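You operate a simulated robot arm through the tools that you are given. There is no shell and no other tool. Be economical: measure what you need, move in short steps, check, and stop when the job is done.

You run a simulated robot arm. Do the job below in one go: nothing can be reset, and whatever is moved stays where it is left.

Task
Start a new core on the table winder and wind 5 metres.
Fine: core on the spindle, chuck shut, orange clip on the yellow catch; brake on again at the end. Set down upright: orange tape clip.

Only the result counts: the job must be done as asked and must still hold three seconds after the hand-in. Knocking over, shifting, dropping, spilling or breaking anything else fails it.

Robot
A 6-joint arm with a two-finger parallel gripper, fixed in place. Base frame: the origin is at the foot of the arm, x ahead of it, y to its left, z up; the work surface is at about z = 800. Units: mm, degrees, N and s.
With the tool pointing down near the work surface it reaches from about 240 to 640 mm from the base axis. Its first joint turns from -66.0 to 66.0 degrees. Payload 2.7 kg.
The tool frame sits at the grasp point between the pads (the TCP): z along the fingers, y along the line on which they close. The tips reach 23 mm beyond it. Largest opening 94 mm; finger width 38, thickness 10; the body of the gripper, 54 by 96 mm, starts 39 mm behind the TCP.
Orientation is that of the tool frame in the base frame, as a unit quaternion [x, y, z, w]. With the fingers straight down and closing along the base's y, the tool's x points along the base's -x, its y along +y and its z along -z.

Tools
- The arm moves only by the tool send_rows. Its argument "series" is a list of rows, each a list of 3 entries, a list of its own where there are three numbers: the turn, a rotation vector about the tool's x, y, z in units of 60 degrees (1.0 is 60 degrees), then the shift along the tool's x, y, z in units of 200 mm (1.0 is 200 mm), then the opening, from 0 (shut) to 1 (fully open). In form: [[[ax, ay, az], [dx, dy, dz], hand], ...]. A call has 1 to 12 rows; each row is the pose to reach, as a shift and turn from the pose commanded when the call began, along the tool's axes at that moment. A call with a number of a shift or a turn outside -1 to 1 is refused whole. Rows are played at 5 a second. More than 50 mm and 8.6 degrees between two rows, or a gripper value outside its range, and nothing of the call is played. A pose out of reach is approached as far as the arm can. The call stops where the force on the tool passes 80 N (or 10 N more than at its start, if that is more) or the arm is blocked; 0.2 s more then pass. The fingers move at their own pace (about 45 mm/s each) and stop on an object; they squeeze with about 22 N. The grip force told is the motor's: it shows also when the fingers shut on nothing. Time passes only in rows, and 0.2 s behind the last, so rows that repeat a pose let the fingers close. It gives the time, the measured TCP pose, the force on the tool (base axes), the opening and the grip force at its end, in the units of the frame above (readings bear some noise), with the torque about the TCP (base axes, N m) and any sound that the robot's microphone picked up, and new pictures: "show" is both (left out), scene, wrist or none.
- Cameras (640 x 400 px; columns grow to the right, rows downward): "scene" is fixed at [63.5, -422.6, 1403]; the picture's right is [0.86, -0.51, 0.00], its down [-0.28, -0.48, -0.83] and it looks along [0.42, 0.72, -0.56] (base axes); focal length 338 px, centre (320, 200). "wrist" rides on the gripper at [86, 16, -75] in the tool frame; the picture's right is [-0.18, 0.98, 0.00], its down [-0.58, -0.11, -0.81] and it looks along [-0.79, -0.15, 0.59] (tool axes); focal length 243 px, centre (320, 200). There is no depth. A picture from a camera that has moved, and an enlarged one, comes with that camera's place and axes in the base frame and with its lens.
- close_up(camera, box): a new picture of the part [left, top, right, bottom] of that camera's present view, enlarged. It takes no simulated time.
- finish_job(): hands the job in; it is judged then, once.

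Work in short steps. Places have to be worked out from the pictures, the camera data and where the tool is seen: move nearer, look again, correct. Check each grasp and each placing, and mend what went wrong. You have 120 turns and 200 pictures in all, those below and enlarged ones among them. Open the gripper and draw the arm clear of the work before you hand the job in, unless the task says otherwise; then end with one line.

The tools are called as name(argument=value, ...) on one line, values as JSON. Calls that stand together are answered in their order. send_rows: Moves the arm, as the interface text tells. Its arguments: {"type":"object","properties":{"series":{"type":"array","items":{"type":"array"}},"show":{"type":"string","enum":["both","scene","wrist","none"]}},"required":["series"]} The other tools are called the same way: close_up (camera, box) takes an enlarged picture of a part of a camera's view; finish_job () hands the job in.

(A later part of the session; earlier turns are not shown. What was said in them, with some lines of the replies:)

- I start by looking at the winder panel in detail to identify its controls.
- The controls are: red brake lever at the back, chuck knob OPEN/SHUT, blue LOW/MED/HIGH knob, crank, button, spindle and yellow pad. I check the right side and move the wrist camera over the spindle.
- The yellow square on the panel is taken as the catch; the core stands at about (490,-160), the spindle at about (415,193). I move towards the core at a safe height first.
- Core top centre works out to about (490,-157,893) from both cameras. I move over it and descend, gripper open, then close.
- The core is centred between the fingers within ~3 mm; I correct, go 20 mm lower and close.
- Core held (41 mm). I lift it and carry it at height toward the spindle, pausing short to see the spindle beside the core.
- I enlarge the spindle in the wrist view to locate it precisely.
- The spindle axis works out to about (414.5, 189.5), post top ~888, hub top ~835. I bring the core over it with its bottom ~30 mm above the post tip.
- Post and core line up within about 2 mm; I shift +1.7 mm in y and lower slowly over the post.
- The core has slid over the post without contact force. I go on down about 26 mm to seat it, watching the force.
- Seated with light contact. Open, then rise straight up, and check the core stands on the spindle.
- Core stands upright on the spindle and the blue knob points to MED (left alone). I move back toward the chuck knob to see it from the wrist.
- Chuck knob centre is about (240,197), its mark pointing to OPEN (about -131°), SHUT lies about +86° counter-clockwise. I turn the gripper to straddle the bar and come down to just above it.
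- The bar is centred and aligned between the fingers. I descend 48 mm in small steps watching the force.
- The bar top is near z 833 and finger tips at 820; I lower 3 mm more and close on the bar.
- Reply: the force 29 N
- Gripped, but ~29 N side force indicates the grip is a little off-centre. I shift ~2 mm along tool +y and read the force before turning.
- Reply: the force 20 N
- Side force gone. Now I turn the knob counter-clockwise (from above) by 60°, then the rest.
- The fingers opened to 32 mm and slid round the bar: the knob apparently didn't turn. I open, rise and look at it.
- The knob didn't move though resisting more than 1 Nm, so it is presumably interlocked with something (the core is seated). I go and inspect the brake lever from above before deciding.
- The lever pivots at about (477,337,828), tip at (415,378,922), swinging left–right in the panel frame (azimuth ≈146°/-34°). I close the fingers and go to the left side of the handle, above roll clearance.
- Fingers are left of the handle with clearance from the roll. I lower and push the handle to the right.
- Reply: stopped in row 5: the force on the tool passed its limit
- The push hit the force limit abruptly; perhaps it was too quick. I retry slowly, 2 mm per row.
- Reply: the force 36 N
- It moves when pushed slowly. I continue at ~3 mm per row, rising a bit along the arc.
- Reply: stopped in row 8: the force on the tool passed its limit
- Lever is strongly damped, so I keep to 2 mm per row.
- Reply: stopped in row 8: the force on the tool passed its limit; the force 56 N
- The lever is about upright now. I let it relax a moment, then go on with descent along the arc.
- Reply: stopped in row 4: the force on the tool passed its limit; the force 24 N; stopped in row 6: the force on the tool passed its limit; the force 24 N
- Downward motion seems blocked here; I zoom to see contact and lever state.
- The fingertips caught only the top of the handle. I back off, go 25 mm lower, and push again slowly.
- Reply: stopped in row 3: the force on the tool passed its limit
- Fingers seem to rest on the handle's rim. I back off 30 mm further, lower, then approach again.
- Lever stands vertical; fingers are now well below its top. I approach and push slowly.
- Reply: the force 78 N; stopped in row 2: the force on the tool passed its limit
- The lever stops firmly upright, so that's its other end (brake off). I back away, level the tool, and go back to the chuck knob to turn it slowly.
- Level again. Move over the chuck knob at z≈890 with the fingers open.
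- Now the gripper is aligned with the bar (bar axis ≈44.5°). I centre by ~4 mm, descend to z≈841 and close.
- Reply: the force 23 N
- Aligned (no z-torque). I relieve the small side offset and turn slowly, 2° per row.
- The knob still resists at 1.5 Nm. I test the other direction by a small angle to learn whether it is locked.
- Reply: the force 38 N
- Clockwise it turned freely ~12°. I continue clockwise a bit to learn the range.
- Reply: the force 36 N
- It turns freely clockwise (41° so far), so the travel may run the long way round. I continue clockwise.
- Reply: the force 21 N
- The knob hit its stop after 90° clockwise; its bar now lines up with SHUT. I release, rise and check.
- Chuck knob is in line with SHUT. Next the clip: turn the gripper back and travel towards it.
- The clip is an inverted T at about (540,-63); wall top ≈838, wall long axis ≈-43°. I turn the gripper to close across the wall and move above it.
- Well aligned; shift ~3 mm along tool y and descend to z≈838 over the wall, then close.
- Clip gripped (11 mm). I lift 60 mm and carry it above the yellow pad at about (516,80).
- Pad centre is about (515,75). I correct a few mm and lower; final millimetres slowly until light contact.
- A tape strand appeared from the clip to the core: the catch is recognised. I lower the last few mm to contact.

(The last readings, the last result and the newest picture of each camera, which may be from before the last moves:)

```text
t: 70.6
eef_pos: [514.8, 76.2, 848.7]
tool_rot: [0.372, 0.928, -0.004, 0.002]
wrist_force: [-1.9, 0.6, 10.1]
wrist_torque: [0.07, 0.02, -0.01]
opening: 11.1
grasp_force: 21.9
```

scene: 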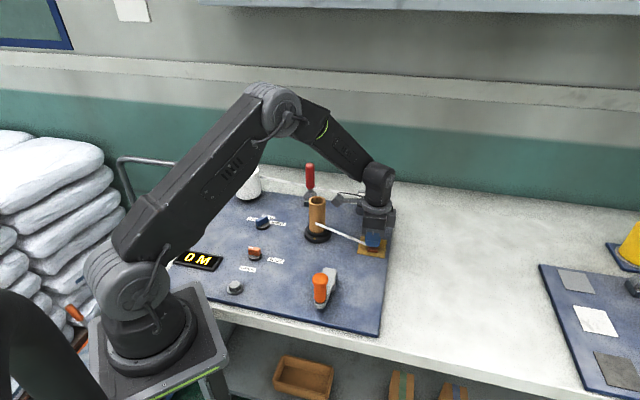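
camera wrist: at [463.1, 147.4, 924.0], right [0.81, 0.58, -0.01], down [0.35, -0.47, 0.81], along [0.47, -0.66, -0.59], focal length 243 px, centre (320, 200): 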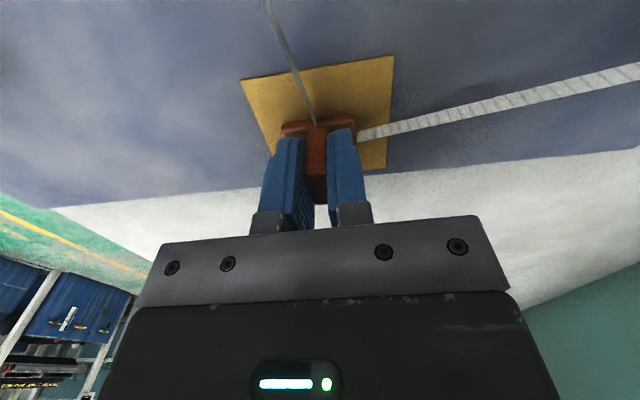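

Light contact (10 N). I relieve slightly, open, and rise straight up.

send_rows(series=[[[0, 0, 0], [0, 0, -0.006], 0], [[0, 0, 0], [0, 0, -0.006], 0.5], [[0, 0, 0], [0, 0, -0.006], 0.5], [[0, 0, 0], [0, 0, -0.006], 0.5], [[0, 0, 0], [0, 0, -0.15], 0.5], [[0, 0, 0], [0, 0, -0.35], 0.5], [[0, 0, 0], [0, 0, -0.55], 0.5], [[0, 0, 0], [0, 0, -0.75], 0.5], [[0, 0, 0], [0, 0, -0.75], 0.5]])

close_up(camera="scene", box=[290, 190, 410, 320])

```text
t: 72.6
eef_pos: [513.7, 76.7, 998.0]
tool_rot: [0.373, 0.928, -0.005, 0.001]
wrist_force: [-0.2, 0.3, -0.7]
wrist_torque: [-0.03, -0.01, -0.02]
opening: 47.1
grasp_force: 0.0
camera wrist: at [462.9, 148.7, 1071.8], right [0.81, 0.58, -0.01], down [0.35, -0.47, 0.81], along [0.47, -0.66, -0.59], focal length 243 px, centre (320, 200)
```

scene: 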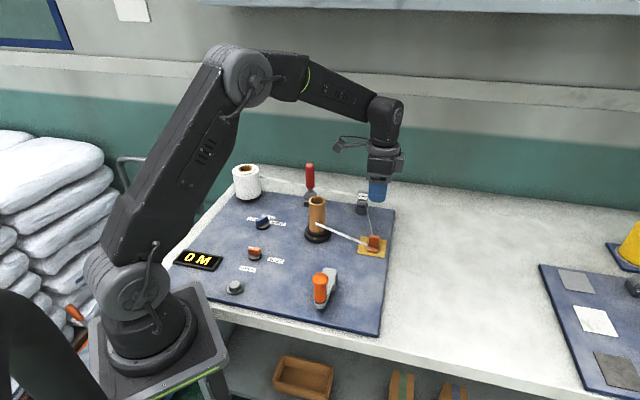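
wrist: 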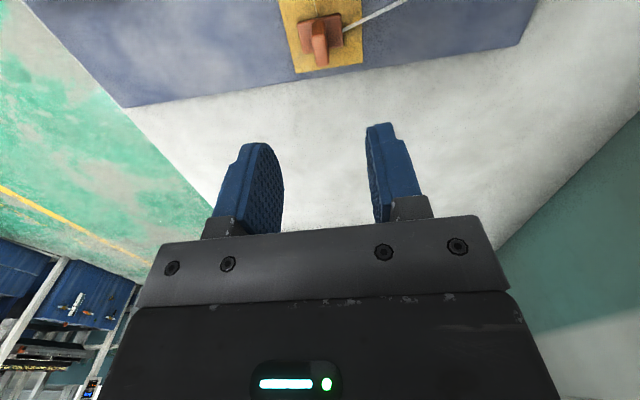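

```text
3.08 times, centred on (350, 255) of scene
camera zoom: at [63.5, -422.6, 1403.0], right [0.86, -0.51, 0.0], down [-0.28, -0.48, -0.83], along [0.42, 0.72, -0.56], focal length 1040 px, centre (228, 31)
```

zoom: 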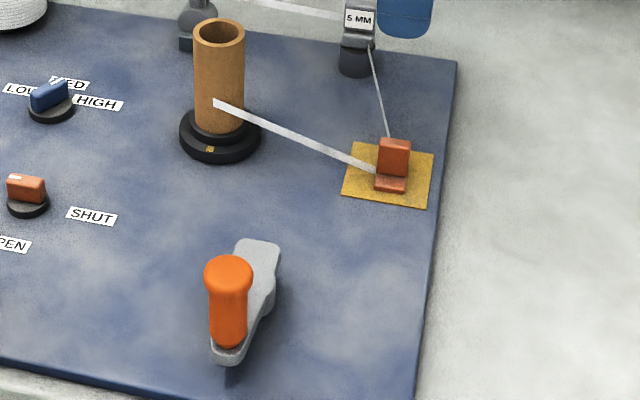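

Clip stands upright on the pad. Next I go look at the crank from above.

send_rows(series=[[[0, 0, -0.12], [0.09, -0.14, 0], 0.5], [[0, 0, -0.24], [0.18, -0.28, 0], 0.5], [[0, 0, -0.36], [0.27, -0.42, 0], 0.5], [[0, 0, -0.48], [0.36, -0.56, 0], 0.5], [[0, 0, -0.6], [0.45, -0.7, 0], 0.5], [[0, 0, -0.72], [0.54, -0.84, 0], 0.5], [[0, 0, -0.72], [0.54, -0.84, 0], 0.5]], show="wrist")

close_up(camera="scene", box=[290, 250, 370, 320])

```text
t: 74.2
eef_pos: [319.7, 30.2, 999.9]
tool_rot: [0.004, 1.0, -0.005, -0.001]
wrist_force: [0.0, -0.3, -0.5]
wrist_torque: [-0.01, -0.01, -0.01]
opening: 46.6
grasp_force: 0.0
camera wrist: at [233.5, 46.8, 1073.5], right [0.19, 0.98, -0.01], down [0.58, -0.11, 0.81], along [0.79, -0.16, -0.59], focal length 243 px, centre (320, 200)
```

wrist: 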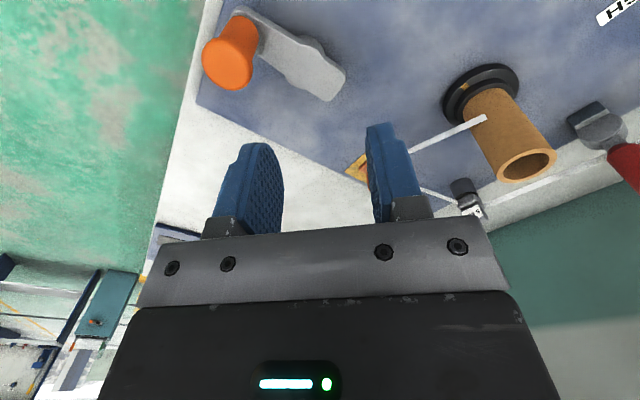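

```text
5.71 times, centred on (330, 285) of scene
camera zoom: at [63.5, -422.6, 1403.0], right [0.86, -0.51, 0.0], down [-0.28, -0.48, -0.83], along [0.42, 0.72, -0.56], focal length 1931 px, centre (263, -286)
```

zoom: 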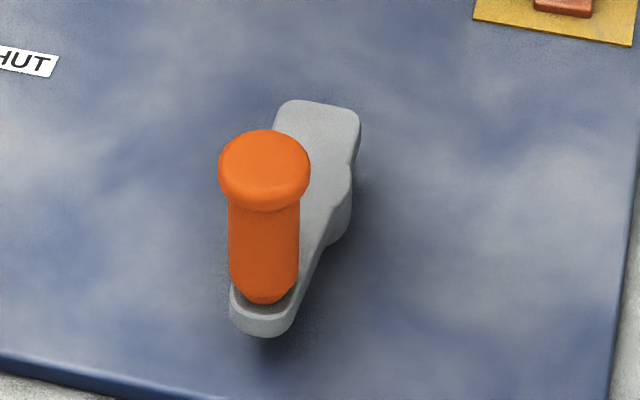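

close_up(camera="wrist", box=[190, 0, 370, 115])

```text
3.48 times, centred on (280, 58) of wrist
camera zoom: at [233.5, 46.8, 1073.5], right [0.19, 0.98, -0.01], down [0.58, -0.11, 0.81], along [0.79, -0.16, -0.59], focal length 844 px, centre (459, 696)
```

zoom: 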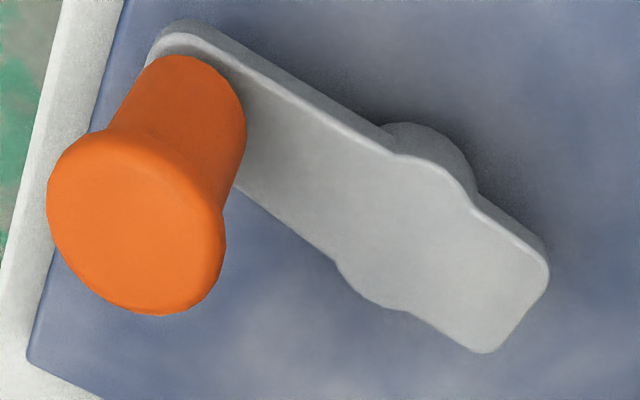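

Crank hub ≈(338.5,10.5), handle axis ≈(295.7,-27), top z≈913, radius ≈57 mm. I move above the handle with the gripper open.

send_rows(series=[[[0, 0, 0], [0.06, -0.14, 0.05], 0.9], [[0, 0, 0], [0.12, -0.286, 0.15], 0.9], [[0, 0, 0], [0.12, -0.286, 0.28], 0.9], [[0, 0, 0], [0.12, -0.286, 0.28], 0.9]])

close_up(camera="scene", box=[270, 220, 370, 310])

```text
t: 75.2
eef_pos: [295.9, -28.5, 944.1]
tool_rot: [0.004, 1.0, -0.004, 0.0]
wrist_force: [-0.3, -1.0, -1.0]
wrist_torque: [0.01, 0.0, 0.0]
opening: 84.6
grasp_force: 0.1
camera wrist: at [208.8, -11.6, 1018.0], right [0.19, 0.98, -0.01], down [0.58, -0.11, 0.81], along [0.79, -0.16, -0.59], focal length 243 px, centre (320, 200)
```

scene: 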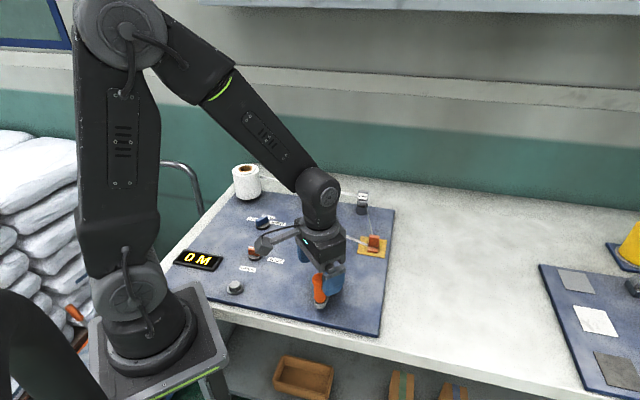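
wrist: 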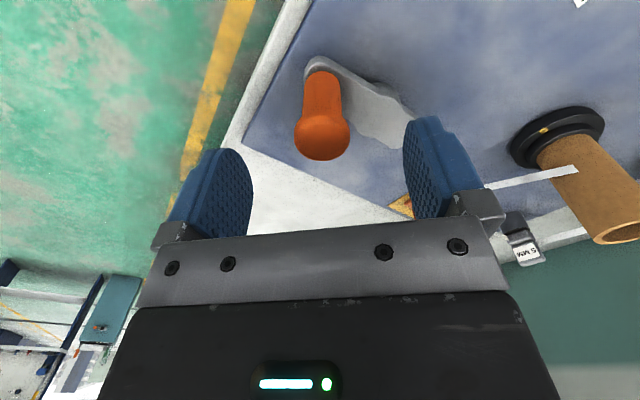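

```text
4.44 times, centred on (320, 265) of scene
camera zoom: at [63.5, -422.6, 1403.0], right [0.86, -0.51, 0.0], down [-0.28, -0.48, -0.83], along [0.42, 0.72, -0.56], focal length 1502 px, centre (320, -89)
```

zoom: 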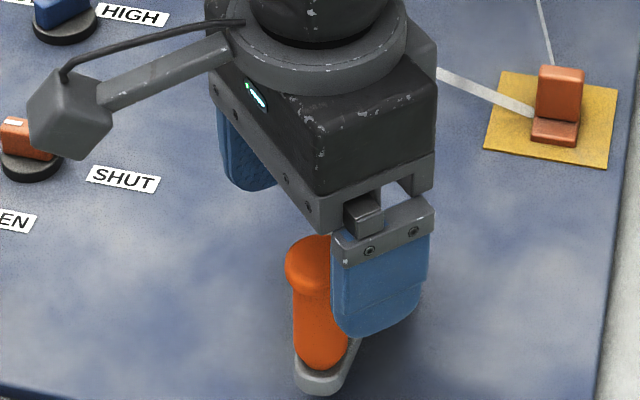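

Handle is right under the TCP. I descend to z≈885 and grip it.

send_rows(series=[[[0, 0, 0], [0, 0, 0.1], 0.9], [[0, 0, 0], [0, 0, 0.2], 0.9], [[0, 0, 0], [0, 0, 0.295], 0.9], [[0, 0, 0], [0, 0, 0.295], 0], [[0, 0, 0], [0, 0, 0.295], 0], [[0, 0, 0], [0, 0, 0.295], 0], [[0, 0, 0], [0, 0, 0.295], 0], [[0, 0, 0], [0, 0, 0.295], 0]], show="wrist")

```text
t: 77.0
eef_pos: [294.7, -28.8, 883.7]
tool_rot: [0.005, 1.0, -0.005, -0.001]
wrist_force: [0.4, -2.1, -4.1]
wrist_torque: [0.25, -0.04, -0.02]
opening: 30.9
grasp_force: 45.4
camera wrist: at [208.8, -11.1, 958.1], right [0.19, 0.98, -0.01], down [0.58, -0.11, 0.81], along [0.79, -0.16, -0.59], focal length 243 px, centre (320, 200)
```

wrist: 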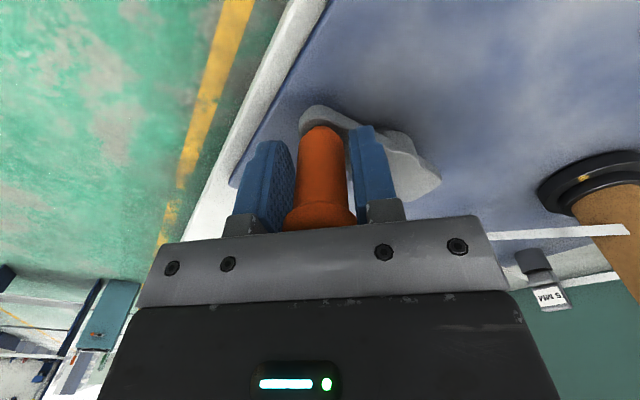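

Handle gripped. I try a 45° clockwise turn (seen from above) about the hub and check resistance and display.

send_rows(series=[[[0, 0, 0], [0.0229, 0.0294, 0], 0], [[0, 0, 0], [0.0418, 0.0615, 0], 0], [[0, 0, 0], [0.0564, 0.0958, 0], 0], [[0, 0, 0], [0.0663, 0.1318, 0], 0], [[0, 0, 0], [0.0714, 0.1687, 0], 0], [[0, 0, 0], [0.0717, 0.206, 0], 0], [[0, 0, 0], [0.0717, 0.206, 0], 0]])

close_up(camera="scene", box=[170, 190, 350, 300])

```text
t: 78.6
eef_pos: [278.5, 13.0, 883.4]
tool_rot: [0.005, 1.0, -0.005, -0.004]
wrist_force: [-39.7, 4.6, 56.4]
wrist_torque: [0.43, -1.38, 0.03]
opening: 31.0
grasp_force: 45.5
camera wrist: at [193.3, 31.2, 958.4], right [0.19, 0.98, -0.01], down [0.59, -0.11, 0.8], along [0.79, -0.16, -0.6], focal length 243 px, centre (320, 200)
```

scene: 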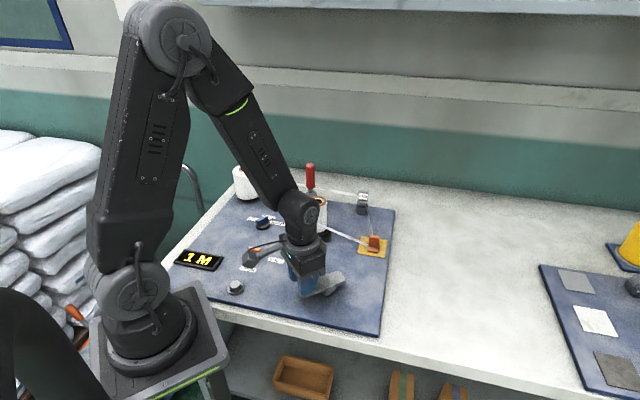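
wrist: 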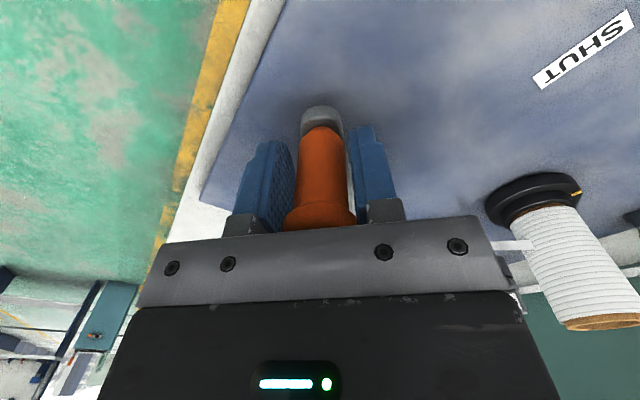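

```text
3.56 times, centred on (260, 245) of scene
camera zoom: at [62.0, -422.5, 1403.1], right [0.86, -0.51, 0.0], down [-0.28, -0.48, -0.83], along [0.42, 0.71, -0.56], focal length 1202 px, centre (533, 40)
```

zoom: 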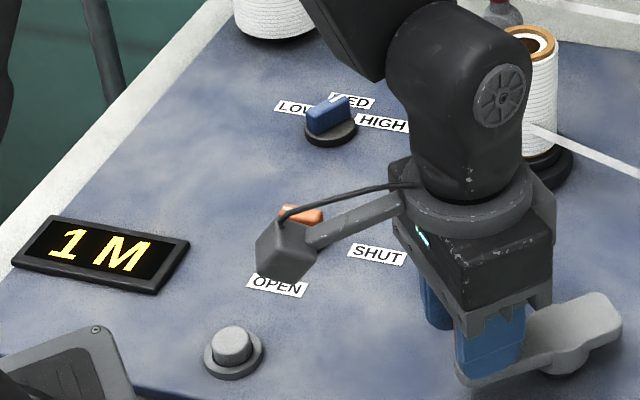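

The display reads 1 M after 45°, so it winds fast. Radius seems ~60 mm; I continue in small arcs, watching the count.

send_rows(series=[[[0, 0, 0], [0.007, 0.0415, -0.008], 0], [[0, 0, 0], [-0.0025, 0.0795, -0.012], 0], [[0, 0, 0], [-0.0165, 0.1165, -0.012], 0], [[0, 0, 0], [-0.0165, 0.1165, -0.012], 0]], show="scene")

close_up(camera="scene", box=[170, 190, 350, 300])

```text
t: 79.6
eef_pos: [286.4, 36.5, 884.4]
tool_rot: [0.006, 1.0, -0.004, -0.001]
wrist_force: [22.7, -15.4, -70.5]
wrist_torque: [0.92, 0.55, -0.03]
opening: 30.9
grasp_force: 45.0
```

scene: 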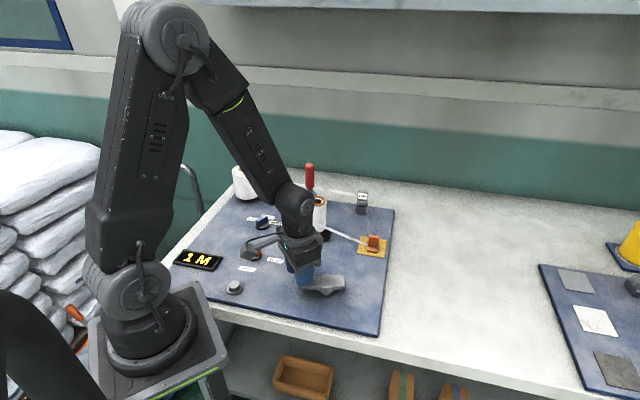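

```text
3.56 times, centred on (260, 245) of scene
camera zoom: at [64.7, -422.9, 1402.8], right [0.86, -0.51, 0.0], down [-0.28, -0.48, -0.83], along [0.42, 0.72, -0.56], focal length 1202 px, centre (533, 40)
```

zoom: 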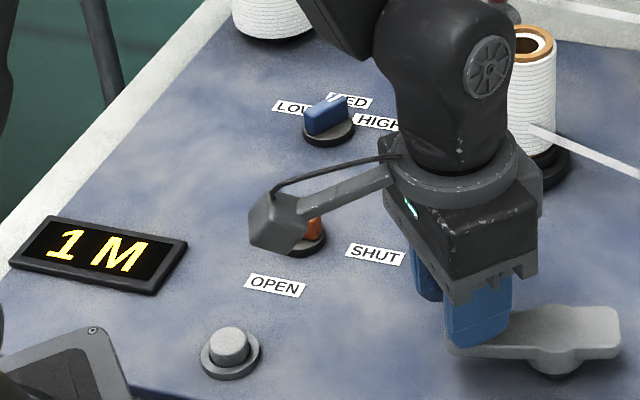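

Still 1 M after ~71°. Fitted centre ≈(336,10), r≈57. Continue another ~22°, restoring the height.

send_rows(series=[[[0, 0, 0], [-0.027, 0.0335, 0.008], 0], [[0, 0, 0], [-0.05, 0.0625, 0.01], 0], [[0, 0, 0], [-0.077, 0.088, 0.01], 0], [[0, 0, 0], [-0.077, 0.088, 0.01], 0]], show="none")

close_up(camera="scene", box=[170, 190, 350, 300])

```text
t: 80.6
eef_pos: [301.0, 54.2, 884.4]
tool_rot: [0.004, 1.0, -0.003, 0.001]
wrist_force: [-12.7, 13.9, 18.4]
wrist_torque: [-0.22, 0.15, 0.02]
opening: 30.8
grasp_force: 44.7
```

```text
3.56 times, centred on (260, 245) of scene
camera zoom: at [63.0, -422.2, 1403.1], right [0.86, -0.51, 0.0], down [-0.28, -0.48, -0.83], along [0.42, 0.71, -0.56], focal length 1202 px, centre (533, 40)
```

zoom: 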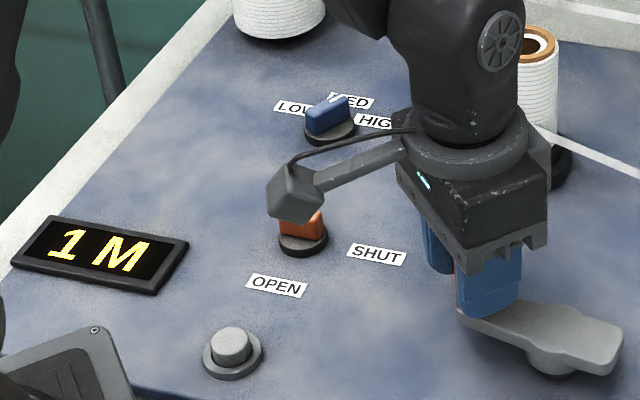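

Turned ~95°, still 1 M; forces are mild. I go on 28° more.

send_rows(series=[[[0, 0, 0], [-0.0405, 0.0285, 0], 0], [[0, 0, 0], [-0.0855, 0.0495, 0], 0], [[0, 0, 0], [-0.133, 0.062, 0], 0], [[0, 0, 0], [-0.133, 0.062, 0], 0]], show="none")

close_up(camera="scene", box=[170, 190, 350, 300])

```text
t: 81.6
eef_pos: [328.8, 64.8, 884.9]
tool_rot: [0.005, 1.0, -0.005, 0.001]
wrist_force: [2.2, -13.5, 13.1]
wrist_torque: [0.76, -0.5, 0.0]
opening: 30.8
grasp_force: 45.4
```

```text
3.56 times, centred on (260, 245) of scene
camera zoom: at [63.4, -423.0, 1402.9], right [0.86, -0.51, 0.0], down [-0.28, -0.48, -0.83], along [0.42, 0.72, -0.56], focal length 1202 px, centre (533, 40)
```

zoom: 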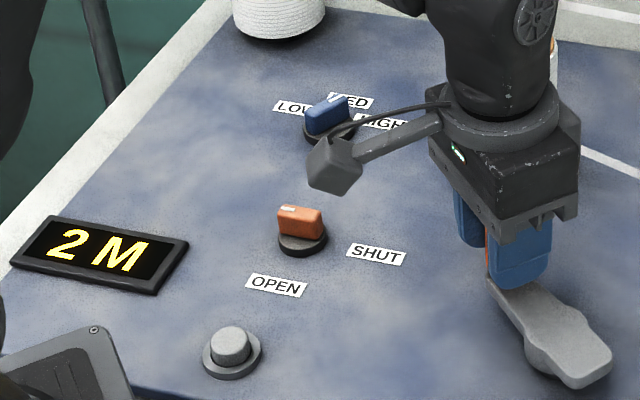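

2 M at ~126°. Continue in ~20° increments to calibrate.

send_rows(series=[[[0, 0, 0], [-0.062, 0.004, 0], 0], [[0, 0, 0], [-0.111, -0.002, 0], 0], [[0, 0, 0], [-0.111, -0.002, 0], 0]], show="none")

close_up(camera="scene", box=[170, 190, 350, 300])

```text
t: 82.4
eef_pos: [347.9, 64.8, 884.5]
tool_rot: [0.006, 1.0, -0.005, -0.003]
wrist_force: [-12.5, -41.9, 36.2]
wrist_torque: [1.17, -0.11, -0.08]
opening: 30.7
grasp_force: 45.2
```

```text
3.56 times, centred on (260, 245) of scene
camera zoom: at [62.8, -423.7, 1402.6], right [0.86, -0.51, 0.0], down [-0.28, -0.48, -0.83], along [0.42, 0.72, -0.56], focal length 1202 px, centre (533, 40)
```

zoom: 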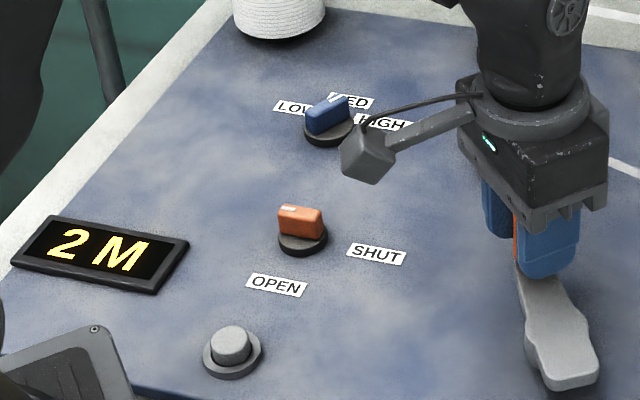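

Turned ~141°, still 2. Refit centre (338,8.5), r 57. Another 20°.

send_rows(series=[[[0, 0, 0], [-0.0465, -0.016, 0], 0], [[0, 0, 0], [-0.0915, -0.0375, 0], 0], [[0, 0, 0], [-0.0915, -0.0375, 0], 0]], show="none")

close_up(camera="scene", box=[170, 190, 410, 320])

```text
t: 83.2
eef_pos: [365.6, 56.1, 883.9]
tool_rot: [0.005, 1.0, -0.006, -0.005]
wrist_force: [-31.8, -42.1, 49.0]
wrist_torque: [1.13, -1.04, -0.1]
opening: 30.8
grasp_force: 45.3
```

```text
2.67 times, centred on (290, 255) of scene
camera zoom: at [62.1, -423.7, 1402.7], right [0.86, -0.51, 0.0], down [-0.28, -0.48, -0.83], along [0.42, 0.72, -0.56], focal length 901 px, centre (400, 53)
```

zoom: 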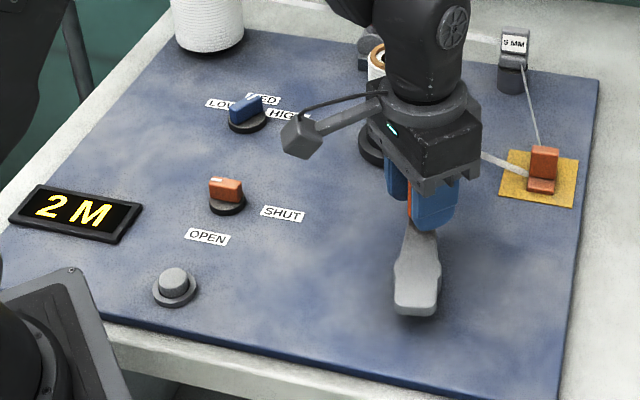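

~160°, still 2 M. Reduce radius slightly, next 20°.

send_rows(series=[[[0, 0, 0], [-0.0355, -0.035, 0], 0], [[0, 0, 0], [-0.0695, -0.069, 0], 0], [[0, 0, 0], [-0.0695, -0.069, 0], 0]], show="none")

close_up(camera="scene", box=[170, 190, 410, 320])

```text
t: 84.0
eef_pos: [378.5, 42.0, 884.0]
tool_rot: [0.005, 1.0, -0.006, -0.007]
wrist_force: [-43.0, -29.9, 50.6]
wrist_torque: [0.92, -1.37, -0.06]
opening: 30.7
grasp_force: 44.7
```

```text
2.67 times, centred on (290, 255) of scene
camera zoom: at [61.8, -423.4, 1402.8], right [0.86, -0.51, 0.0], down [-0.28, -0.48, -0.83], along [0.42, 0.72, -0.56], focal length 901 px, centre (400, 53)
```

zoom: 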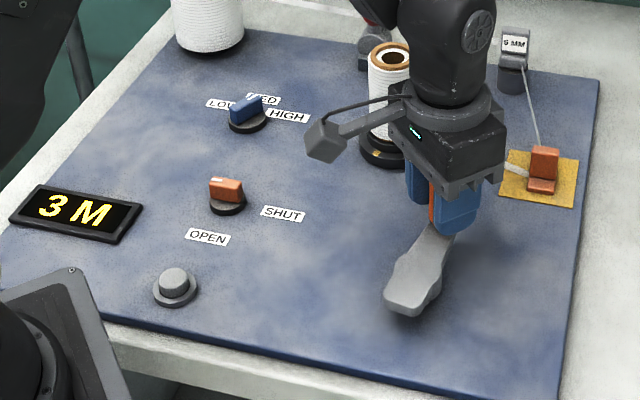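

3 M at ~188°: consistent with 72° per metre, i.e. one full turn = 5 m. Refit circle: centre (334.3,9.7), r 55.4. I turn on to ~244°.

send_rows(series=[[[0, 0, 0], [-0.009, -0.034, 0], 0], [[0, 0, 0], [-0.0295, -0.078, 0], 0], [[0, 0, 0], [-0.042, -0.1245, 0], 0], [[0, 0, 0], [-0.046, -0.1725, 0], 0], [[0, 0, 0], [-0.042, -0.2205, 0], 0], [[0, 0, 0], [-0.0295, -0.267, 0], 0], [[0, 0, 0], [-0.0295, -0.267, 0], 0]], show="none")

close_up(camera="scene", box=[170, 190, 410, 320])

```text
t: 85.6
eef_pos: [386.2, -9.4, 882.2]
tool_rot: [0.004, 1.0, -0.004, -0.002]
wrist_force: [-21.6, 10.2, 6.9]
wrist_torque: [-0.03, -0.42, -0.02]
opening: 30.9
grasp_force: 44.7
```

```text
2.67 times, centred on (290, 255) of scene
camera zoom: at [62.9, -422.3, 1403.1], right [0.86, -0.51, 0.0], down [-0.28, -0.48, -0.83], along [0.42, 0.71, -0.56], focal length 901 px, centre (400, 53)
```

zoom: 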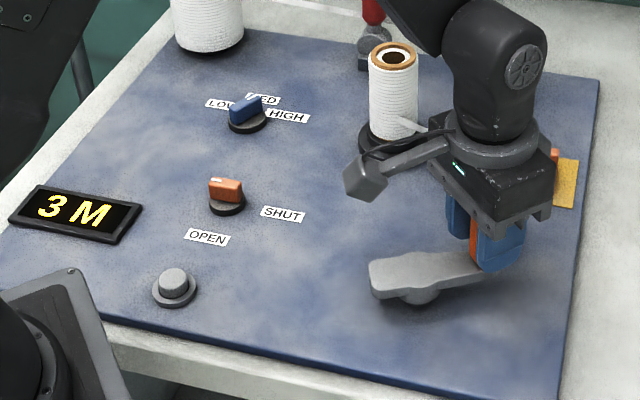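

3 M at 244°, as predicted. Continue to ~304° (expect 4 M).

send_rows(series=[[[0, 0, 0], [0.0205, -0.044, 0], 0], [[0, 0, 0], [0.0485, -0.0835, 0], 0], [[0, 0, 0], [0.0825, -0.1175, 0], 0], [[0, 0, 0], [0.122, -0.1455, 0], 0], [[0, 0, 0], [0.166, -0.166, 0], 0], [[0, 0, 0], [0.2125, -0.1785, 0], 0], [[0, 0, 0], [0.2125, -0.1785, 0], 0]], show="none")

close_up(camera="scene", box=[170, 190, 410, 320])

```text
t: 87.2
eef_pos: [342.3, -44.0, 883.9]
tool_rot: [0.005, 1.0, -0.005, -0.001]
wrist_force: [-0.7, 17.3, -34.9]
wrist_torque: [-0.41, -0.14, 0.03]
opening: 30.9
grasp_force: 45.3
```

```text
2.67 times, centred on (290, 255) of scene
camera zoom: at [63.9, -422.2, 1403.1], right [0.86, -0.51, 0.0], down [-0.28, -0.48, -0.83], along [0.42, 0.71, -0.56], focal length 901 px, centre (400, 53)
```

zoom: 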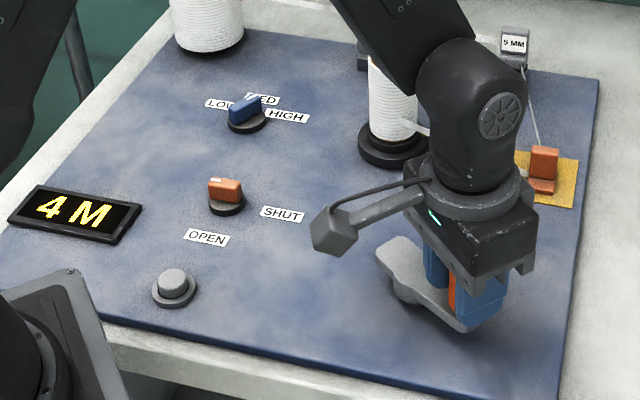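

4 M at 304°, as predicted. I finish the full turn back to the starting handle position (360°).

send_rows(series=[[[0, 0, 0], [0.048, -0.004, 0], 0], [[0, 0, 0], [0.096, 0, 0], 0], [[0, 0, 0], [0.1425, 0.0125, 0], 0], [[0, 0, 0], [0.1865, 0.033, 0], 0], [[0, 0, 0], [0.2185, 0.0545, 0], 0], [[0, 0, 0], [0.2465, 0.08, 0], 0], [[0, 0, 0], [0.2465, 0.08, 0], 0]], show="none")

close_up(camera="scene", box=[170, 190, 410, 320])

```text
t: 88.8
eef_pos: [295.5, -27.5, 884.0]
tool_rot: [0.004, 1.0, -0.004, -0.001]
wrist_force: [14.7, 11.5, -53.0]
wrist_torque: [-0.37, 0.54, -0.01]
opening: 30.9
grasp_force: 45.1
```

```text
2.67 times, centred on (290, 255) of scene
camera zoom: at [64.4, -422.3, 1403.0], right [0.86, -0.51, 0.0], down [-0.28, -0.48, -0.83], along [0.42, 0.71, -0.56], focal length 901 px, centre (400, 53)
```

zoom: 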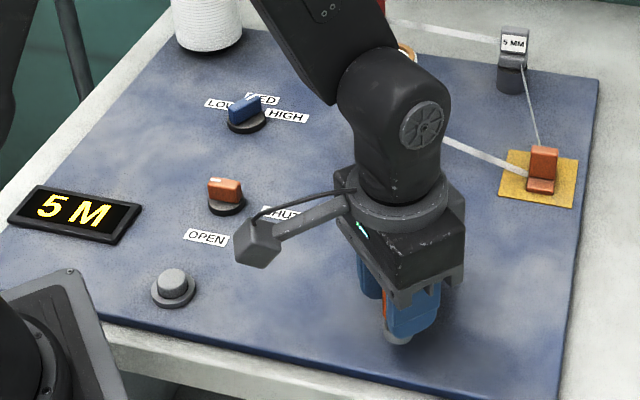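

Display shows 5 M. I relieve the vertical load, open and rise clear.

send_rows(series=[[[0, 0, 0], [0, 0, 0.006], 0], [[0, 0, 0], [0, 0, 0.006], 0.9], [[0, 0, 0], [0, 0, 0.006], 0.9], [[0, 0, 0], [0, 0, 0.006], 0.9], [[0, 0, 0], [0, 0, 0.006], 0.9], [[0, 0, 0], [0, 0, -0.15], 0.9], [[0, 0, 0], [0, 0, -0.35], 0.9], [[0, 0, 0], [0, 0, -0.55], 0.9], [[0, 0, 0], [0, 0, -0.7], 0.9], [[0, 0, 0], [0, 0, -0.7], 0.9]], show="scene")

close_up(camera="scene", box=[170, 150, 410, 320])

```text
t: 91.0
eef_pos: [295.3, -27.5, 1025.0]
tool_rot: [0.004, 1.0, -0.005, 0.0]
wrist_force: [-0.1, -0.7, 0.5]
wrist_torque: [-0.03, -0.02, -0.03]
opening: 84.4
grasp_force: 0.1
```

scene: 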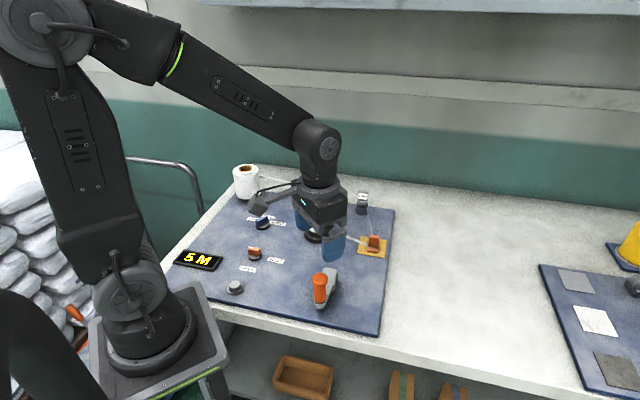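

```text
2.35 times, centred on (290, 235) of scene
camera zoom: at [63.5, -422.6, 1403.0], right [0.86, -0.51, 0.0], down [-0.28, -0.48, -0.83], along [0.42, 0.72, -0.56], focal length 795 px, centre (391, 118)
```

zoom: 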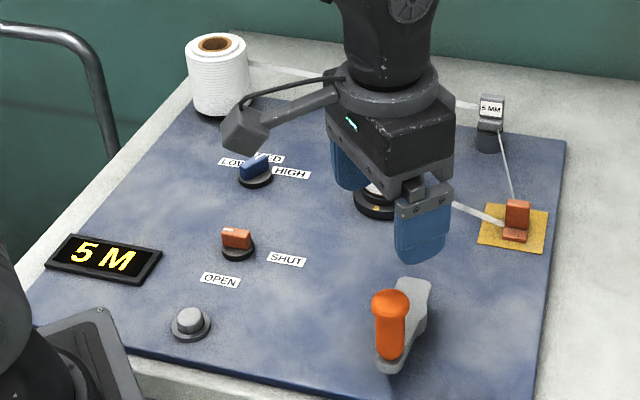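

All good: 5 M, clip upright, chuck at SHUT. Now re-apply the brake: go to the right side of the upright lever, gripper shut, high above everything.

send_rows(series=[[[0, 0, -0.13], [-0.07, 0.12, 0], 0], [[0, 0, -0.26], [-0.14, 0.24, 0], 0], [[0, 0, -0.39], [-0.22, 0.36, 0], 0], [[0, 0, -0.52], [-0.3, 0.48, 0], 0], [[0, 0, -0.65], [-0.38, 0.61, 0], 0], [[0, 0, -0.78], [-0.46, 0.75, 0], 0], [[0, 0, -0.92], [-0.55, 0.9, 0], 0], [[0, 0, -0.933], [-0.55, 0.9, 0], 0]], show="none")

send_rows(series=[[[0, 0, 0], [-0.2, 0, 0], 0], [[0, 0, 0], [-0.4, 0, 0], 0], [[0, 0, 0], [-0.6, 0, 0], 0], [[0, 0, 0], [-0.8, 0, 0], 0], [[0, 0, 0], [-0.97, 0, 0], 0], [[0, 0, 0], [-0.97, 0, 0.15], 0], [[0, 0, 0], [-0.97, 0, 0.15], 0]])

```text
t: 92.8
eef_pos: [407.9, 152.5, 1023.8]
tool_rot: [-0.465, 0.885, -0.003, -0.003]
wrist_force: [0.1, 0.0, -0.1]
wrist_torque: [0.02, -0.01, 0.05]
opening: 0.3
grasp_force: 21.7
```

```text
t: 94.4
eef_pos: [517.2, 310.9, 993.0]
tool_rot: [-0.465, 0.885, -0.004, -0.004]
wrist_force: [0.6, 0.3, 0.4]
wrist_torque: [-0.01, -0.02, -0.02]
opening: 0.5
grasp_force: 21.9
camera wrist: at [455.6, 249.1, 1066.3], right [-0.7, 0.71, -0.01], down [0.42, 0.42, 0.8], along [0.57, 0.56, -0.6], focal length 243 px, centre (320, 200)
```

scene: 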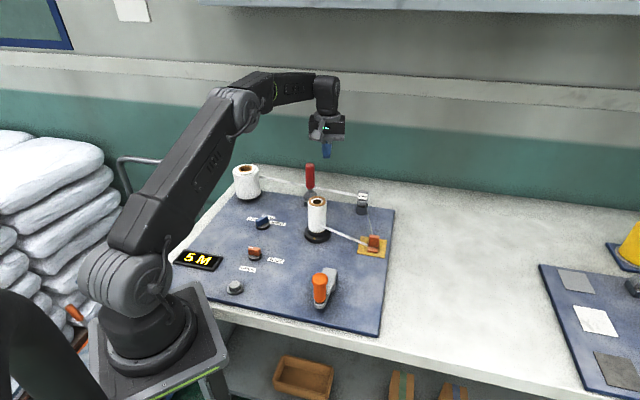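
wrist: 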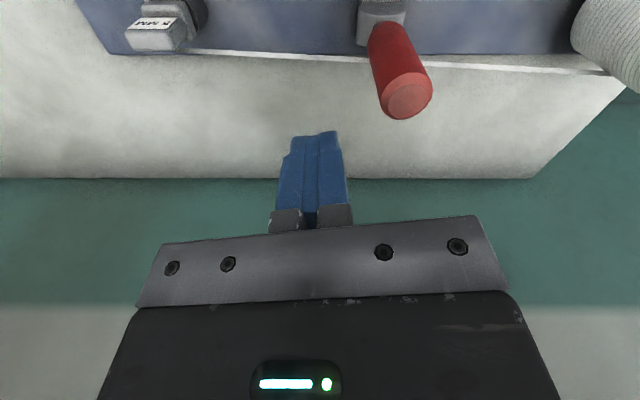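

Handle top is at ≈(473,329,947), 46 mm along tool +y and 10 mm off in x. I shift 8 mm, descend to z≈925 and approach.

send_rows(series=[[[0, 0, 0], [0.04, 0, 0.1], 0], [[0, 0, 0], [0.04, 0, 0.22], 0], [[0, 0, 0], [0.04, 0, 0.34], 0], [[0, 0, 0], [0.04, 0.05, 0.34], 0], [[0, 0, 0], [0.04, 0.09, 0.34], 0], [[0, 0, 0], [0.04, 0.1, 0.34], 0], [[0, 0, 0], [0.04, 0.11, 0.34], 0], [[0, 0, 0], [0.04, 0.12, 0.34], 0], [[0, 0, 0], [0.04, 0.13, 0.34], 0], [[0, 0, 0], [0.04, 0.14, 0.34], 0], [[0, 0, 0], [0.04, 0.148, 0.34], 0]])

```text
t: 96.8
eef_pos: [487.6, 322.1, 923.2]
tool_rot: [-0.465, 0.885, -0.004, -0.003]
wrist_force: [3.0, 0.0, 0.5]
wrist_torque: [0.0, -0.01, -0.05]
opening: 0.0
grasp_force: 22.4
camera wrist: at [425.6, 259.4, 997.5], right [-0.71, 0.71, 0.0], down [0.42, 0.42, 0.8], along [0.57, 0.56, -0.6], focal length 243 px, centre (320, 200)
```

scene: 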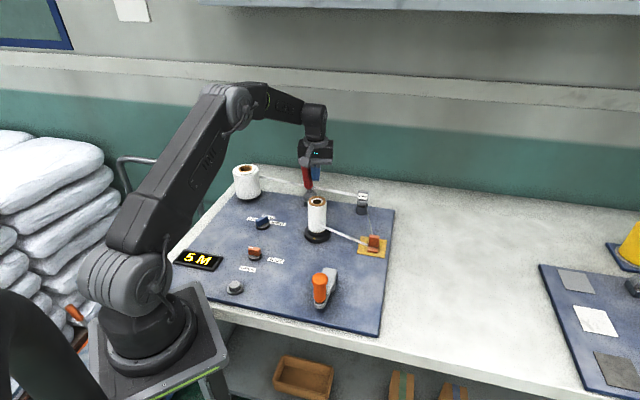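
wrist: 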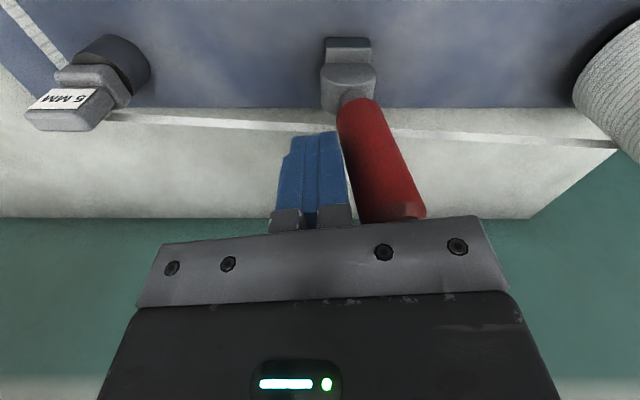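

The lever moves easily this way (3 N). Continue pushing left at ~3 mm per row.

send_rows(series=[[[0, 0, 0], [0, 0.012, 0.002], 0], [[0, 0, 0], [0, 0.024, 0.004], 0], [[0, 0, 0], [0, 0.038, 0.008], 0], [[0, 0, 0], [0, 0.052, 0.012], 0], [[0, 0, 0], [0, 0.066, 0.016], 0], [[0, 0, 0], [0, 0.08, 0.02], 0], [[0, 0, 0], [0, 0.094, 0.025], 0], [[0, 0, 0], [0, 0.108, 0.03], 0], [[0, 0, 0], [0, 0.122, 0.035], 0], [[0, 0, 0], [0, 0.136, 0.04], 0], [[0, 0, 0], [0, 0.15, 0.045], 0], [[0, 0, 0], [0, 0.164, 0.05], 0]])

```text
t: 99.4
eef_pos: [459.4, 340.1, 912.3]
tool_rot: [-0.464, 0.886, -0.004, -0.004]
wrist_force: [-0.5, 0.2, 0.3]
wrist_torque: [0.0, 0.0, -0.04]
opening: 0.0
grasp_force: 21.7
camera wrist: at [398.2, 277.2, 987.6], right [-0.7, 0.71, 0.0], down [0.42, 0.42, 0.8], along [0.57, 0.56, -0.6], focal length 243 px, centre (320, 200)
```

scene: 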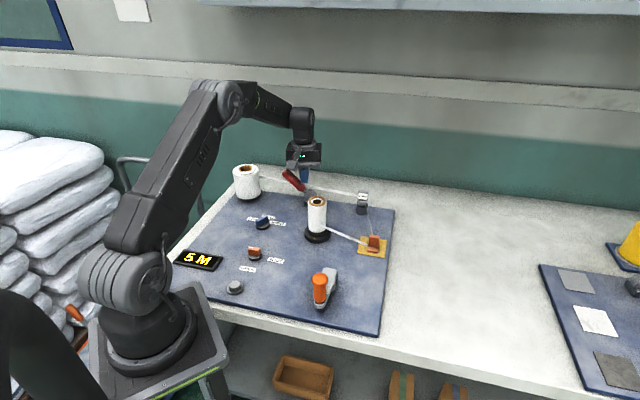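
wrist: 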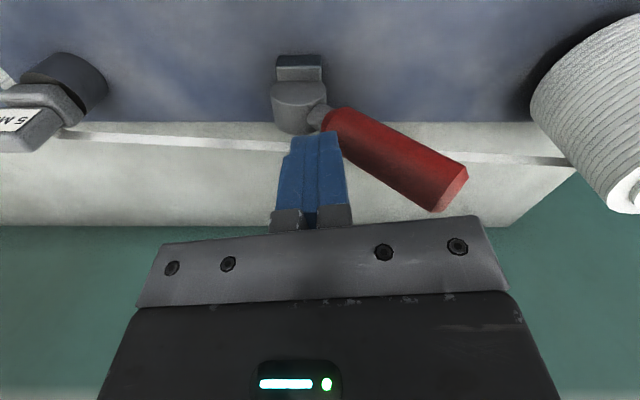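

The lever flipped over to the left by itself (over-centre). I compare its tilt with the original position.

close_up(camera="scene", box=[170, 150, 330, 250])

```text
4.00 times, centred on (250, 200) of scene
camera zoom: at [63.5, -422.6, 1403.0], right [0.86, -0.51, 0.0], down [-0.28, -0.48, -0.83], along [0.42, 0.72, -0.56], focal length 1352 px, centre (600, 200)
```

zoom: 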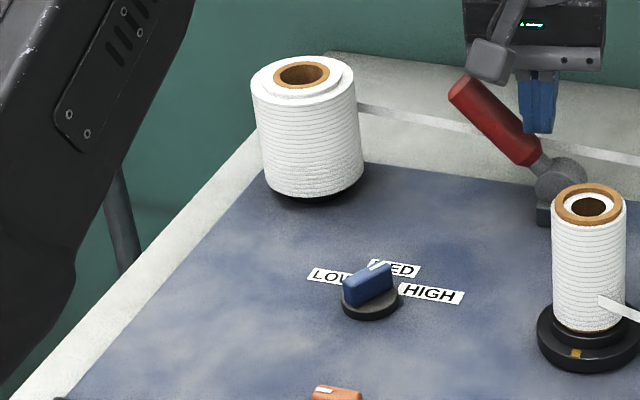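

The lever is back at its original tilt (brake on). I back off, rise, open the gripper and withdraw clear.

send_rows(series=[[[0, 0, 0], [0, -0.07, 0], 0], [[0, 0, 0], [0, -0.07, -0.2], 0], [[0, 0, 0], [0, -0.07, -0.4], 0], [[0, 0, 0], [0, -0.07, -0.6], 0], [[0, 0, 0], [0, -0.07, -0.8], 0.9], [[0, 0, 0], [0.2, -0.07, -0.95], 0.9], [[0, 0, 0], [0.4, -0.07, -0.95], 0.9], [[0, 0, 0], [0.6, -0.07, -0.95], 0.9], [[0, 0, 0], [0.6, -0.07, -0.95], 0.9], [[0, 0, 0], [0.6, -0.07, -0.95], 0.9]], show="scene")

close_up(camera="scene", box=[170, 140, 410, 320])

```text
t: 101.6
eef_pos: [405.2, 233.8, 1102.6]
tool_rot: [-0.465, 0.885, -0.005, -0.003]
wrist_force: [-0.1, -0.1, -0.3]
wrist_torque: [0.02, 0.05, 0.0]
opening: 84.6
grasp_force: 0.1
```

scene: 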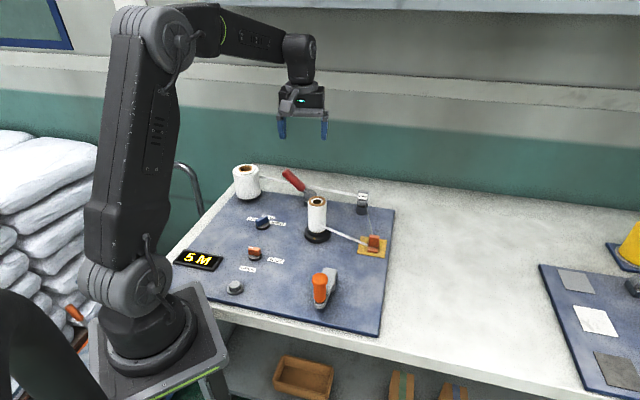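

```text
2.22 times, centred on (290, 230) of scene
camera zoom: at [63.5, -422.6, 1403.0], right [0.86, -0.51, 0.0], down [-0.28, -0.48, -0.83], along [0.42, 0.72, -0.56], focal length 751 px, centre (387, 133)
```

zoom: 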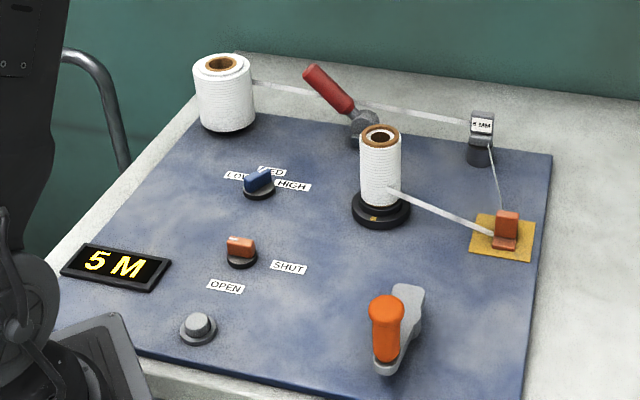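

Everything checks out: 5 M on the display, core on the spindle, chuck at SHUT, clip upright on the catch, brake lever back at its original position, arm clear. I hand in the job.

finish_job()

```text
The job is handed in.
```

The new core is on the spindle with the chuck shut, the orange clip stands upright on the yellow catch, the counter reads 5 M, and the brake is on again.
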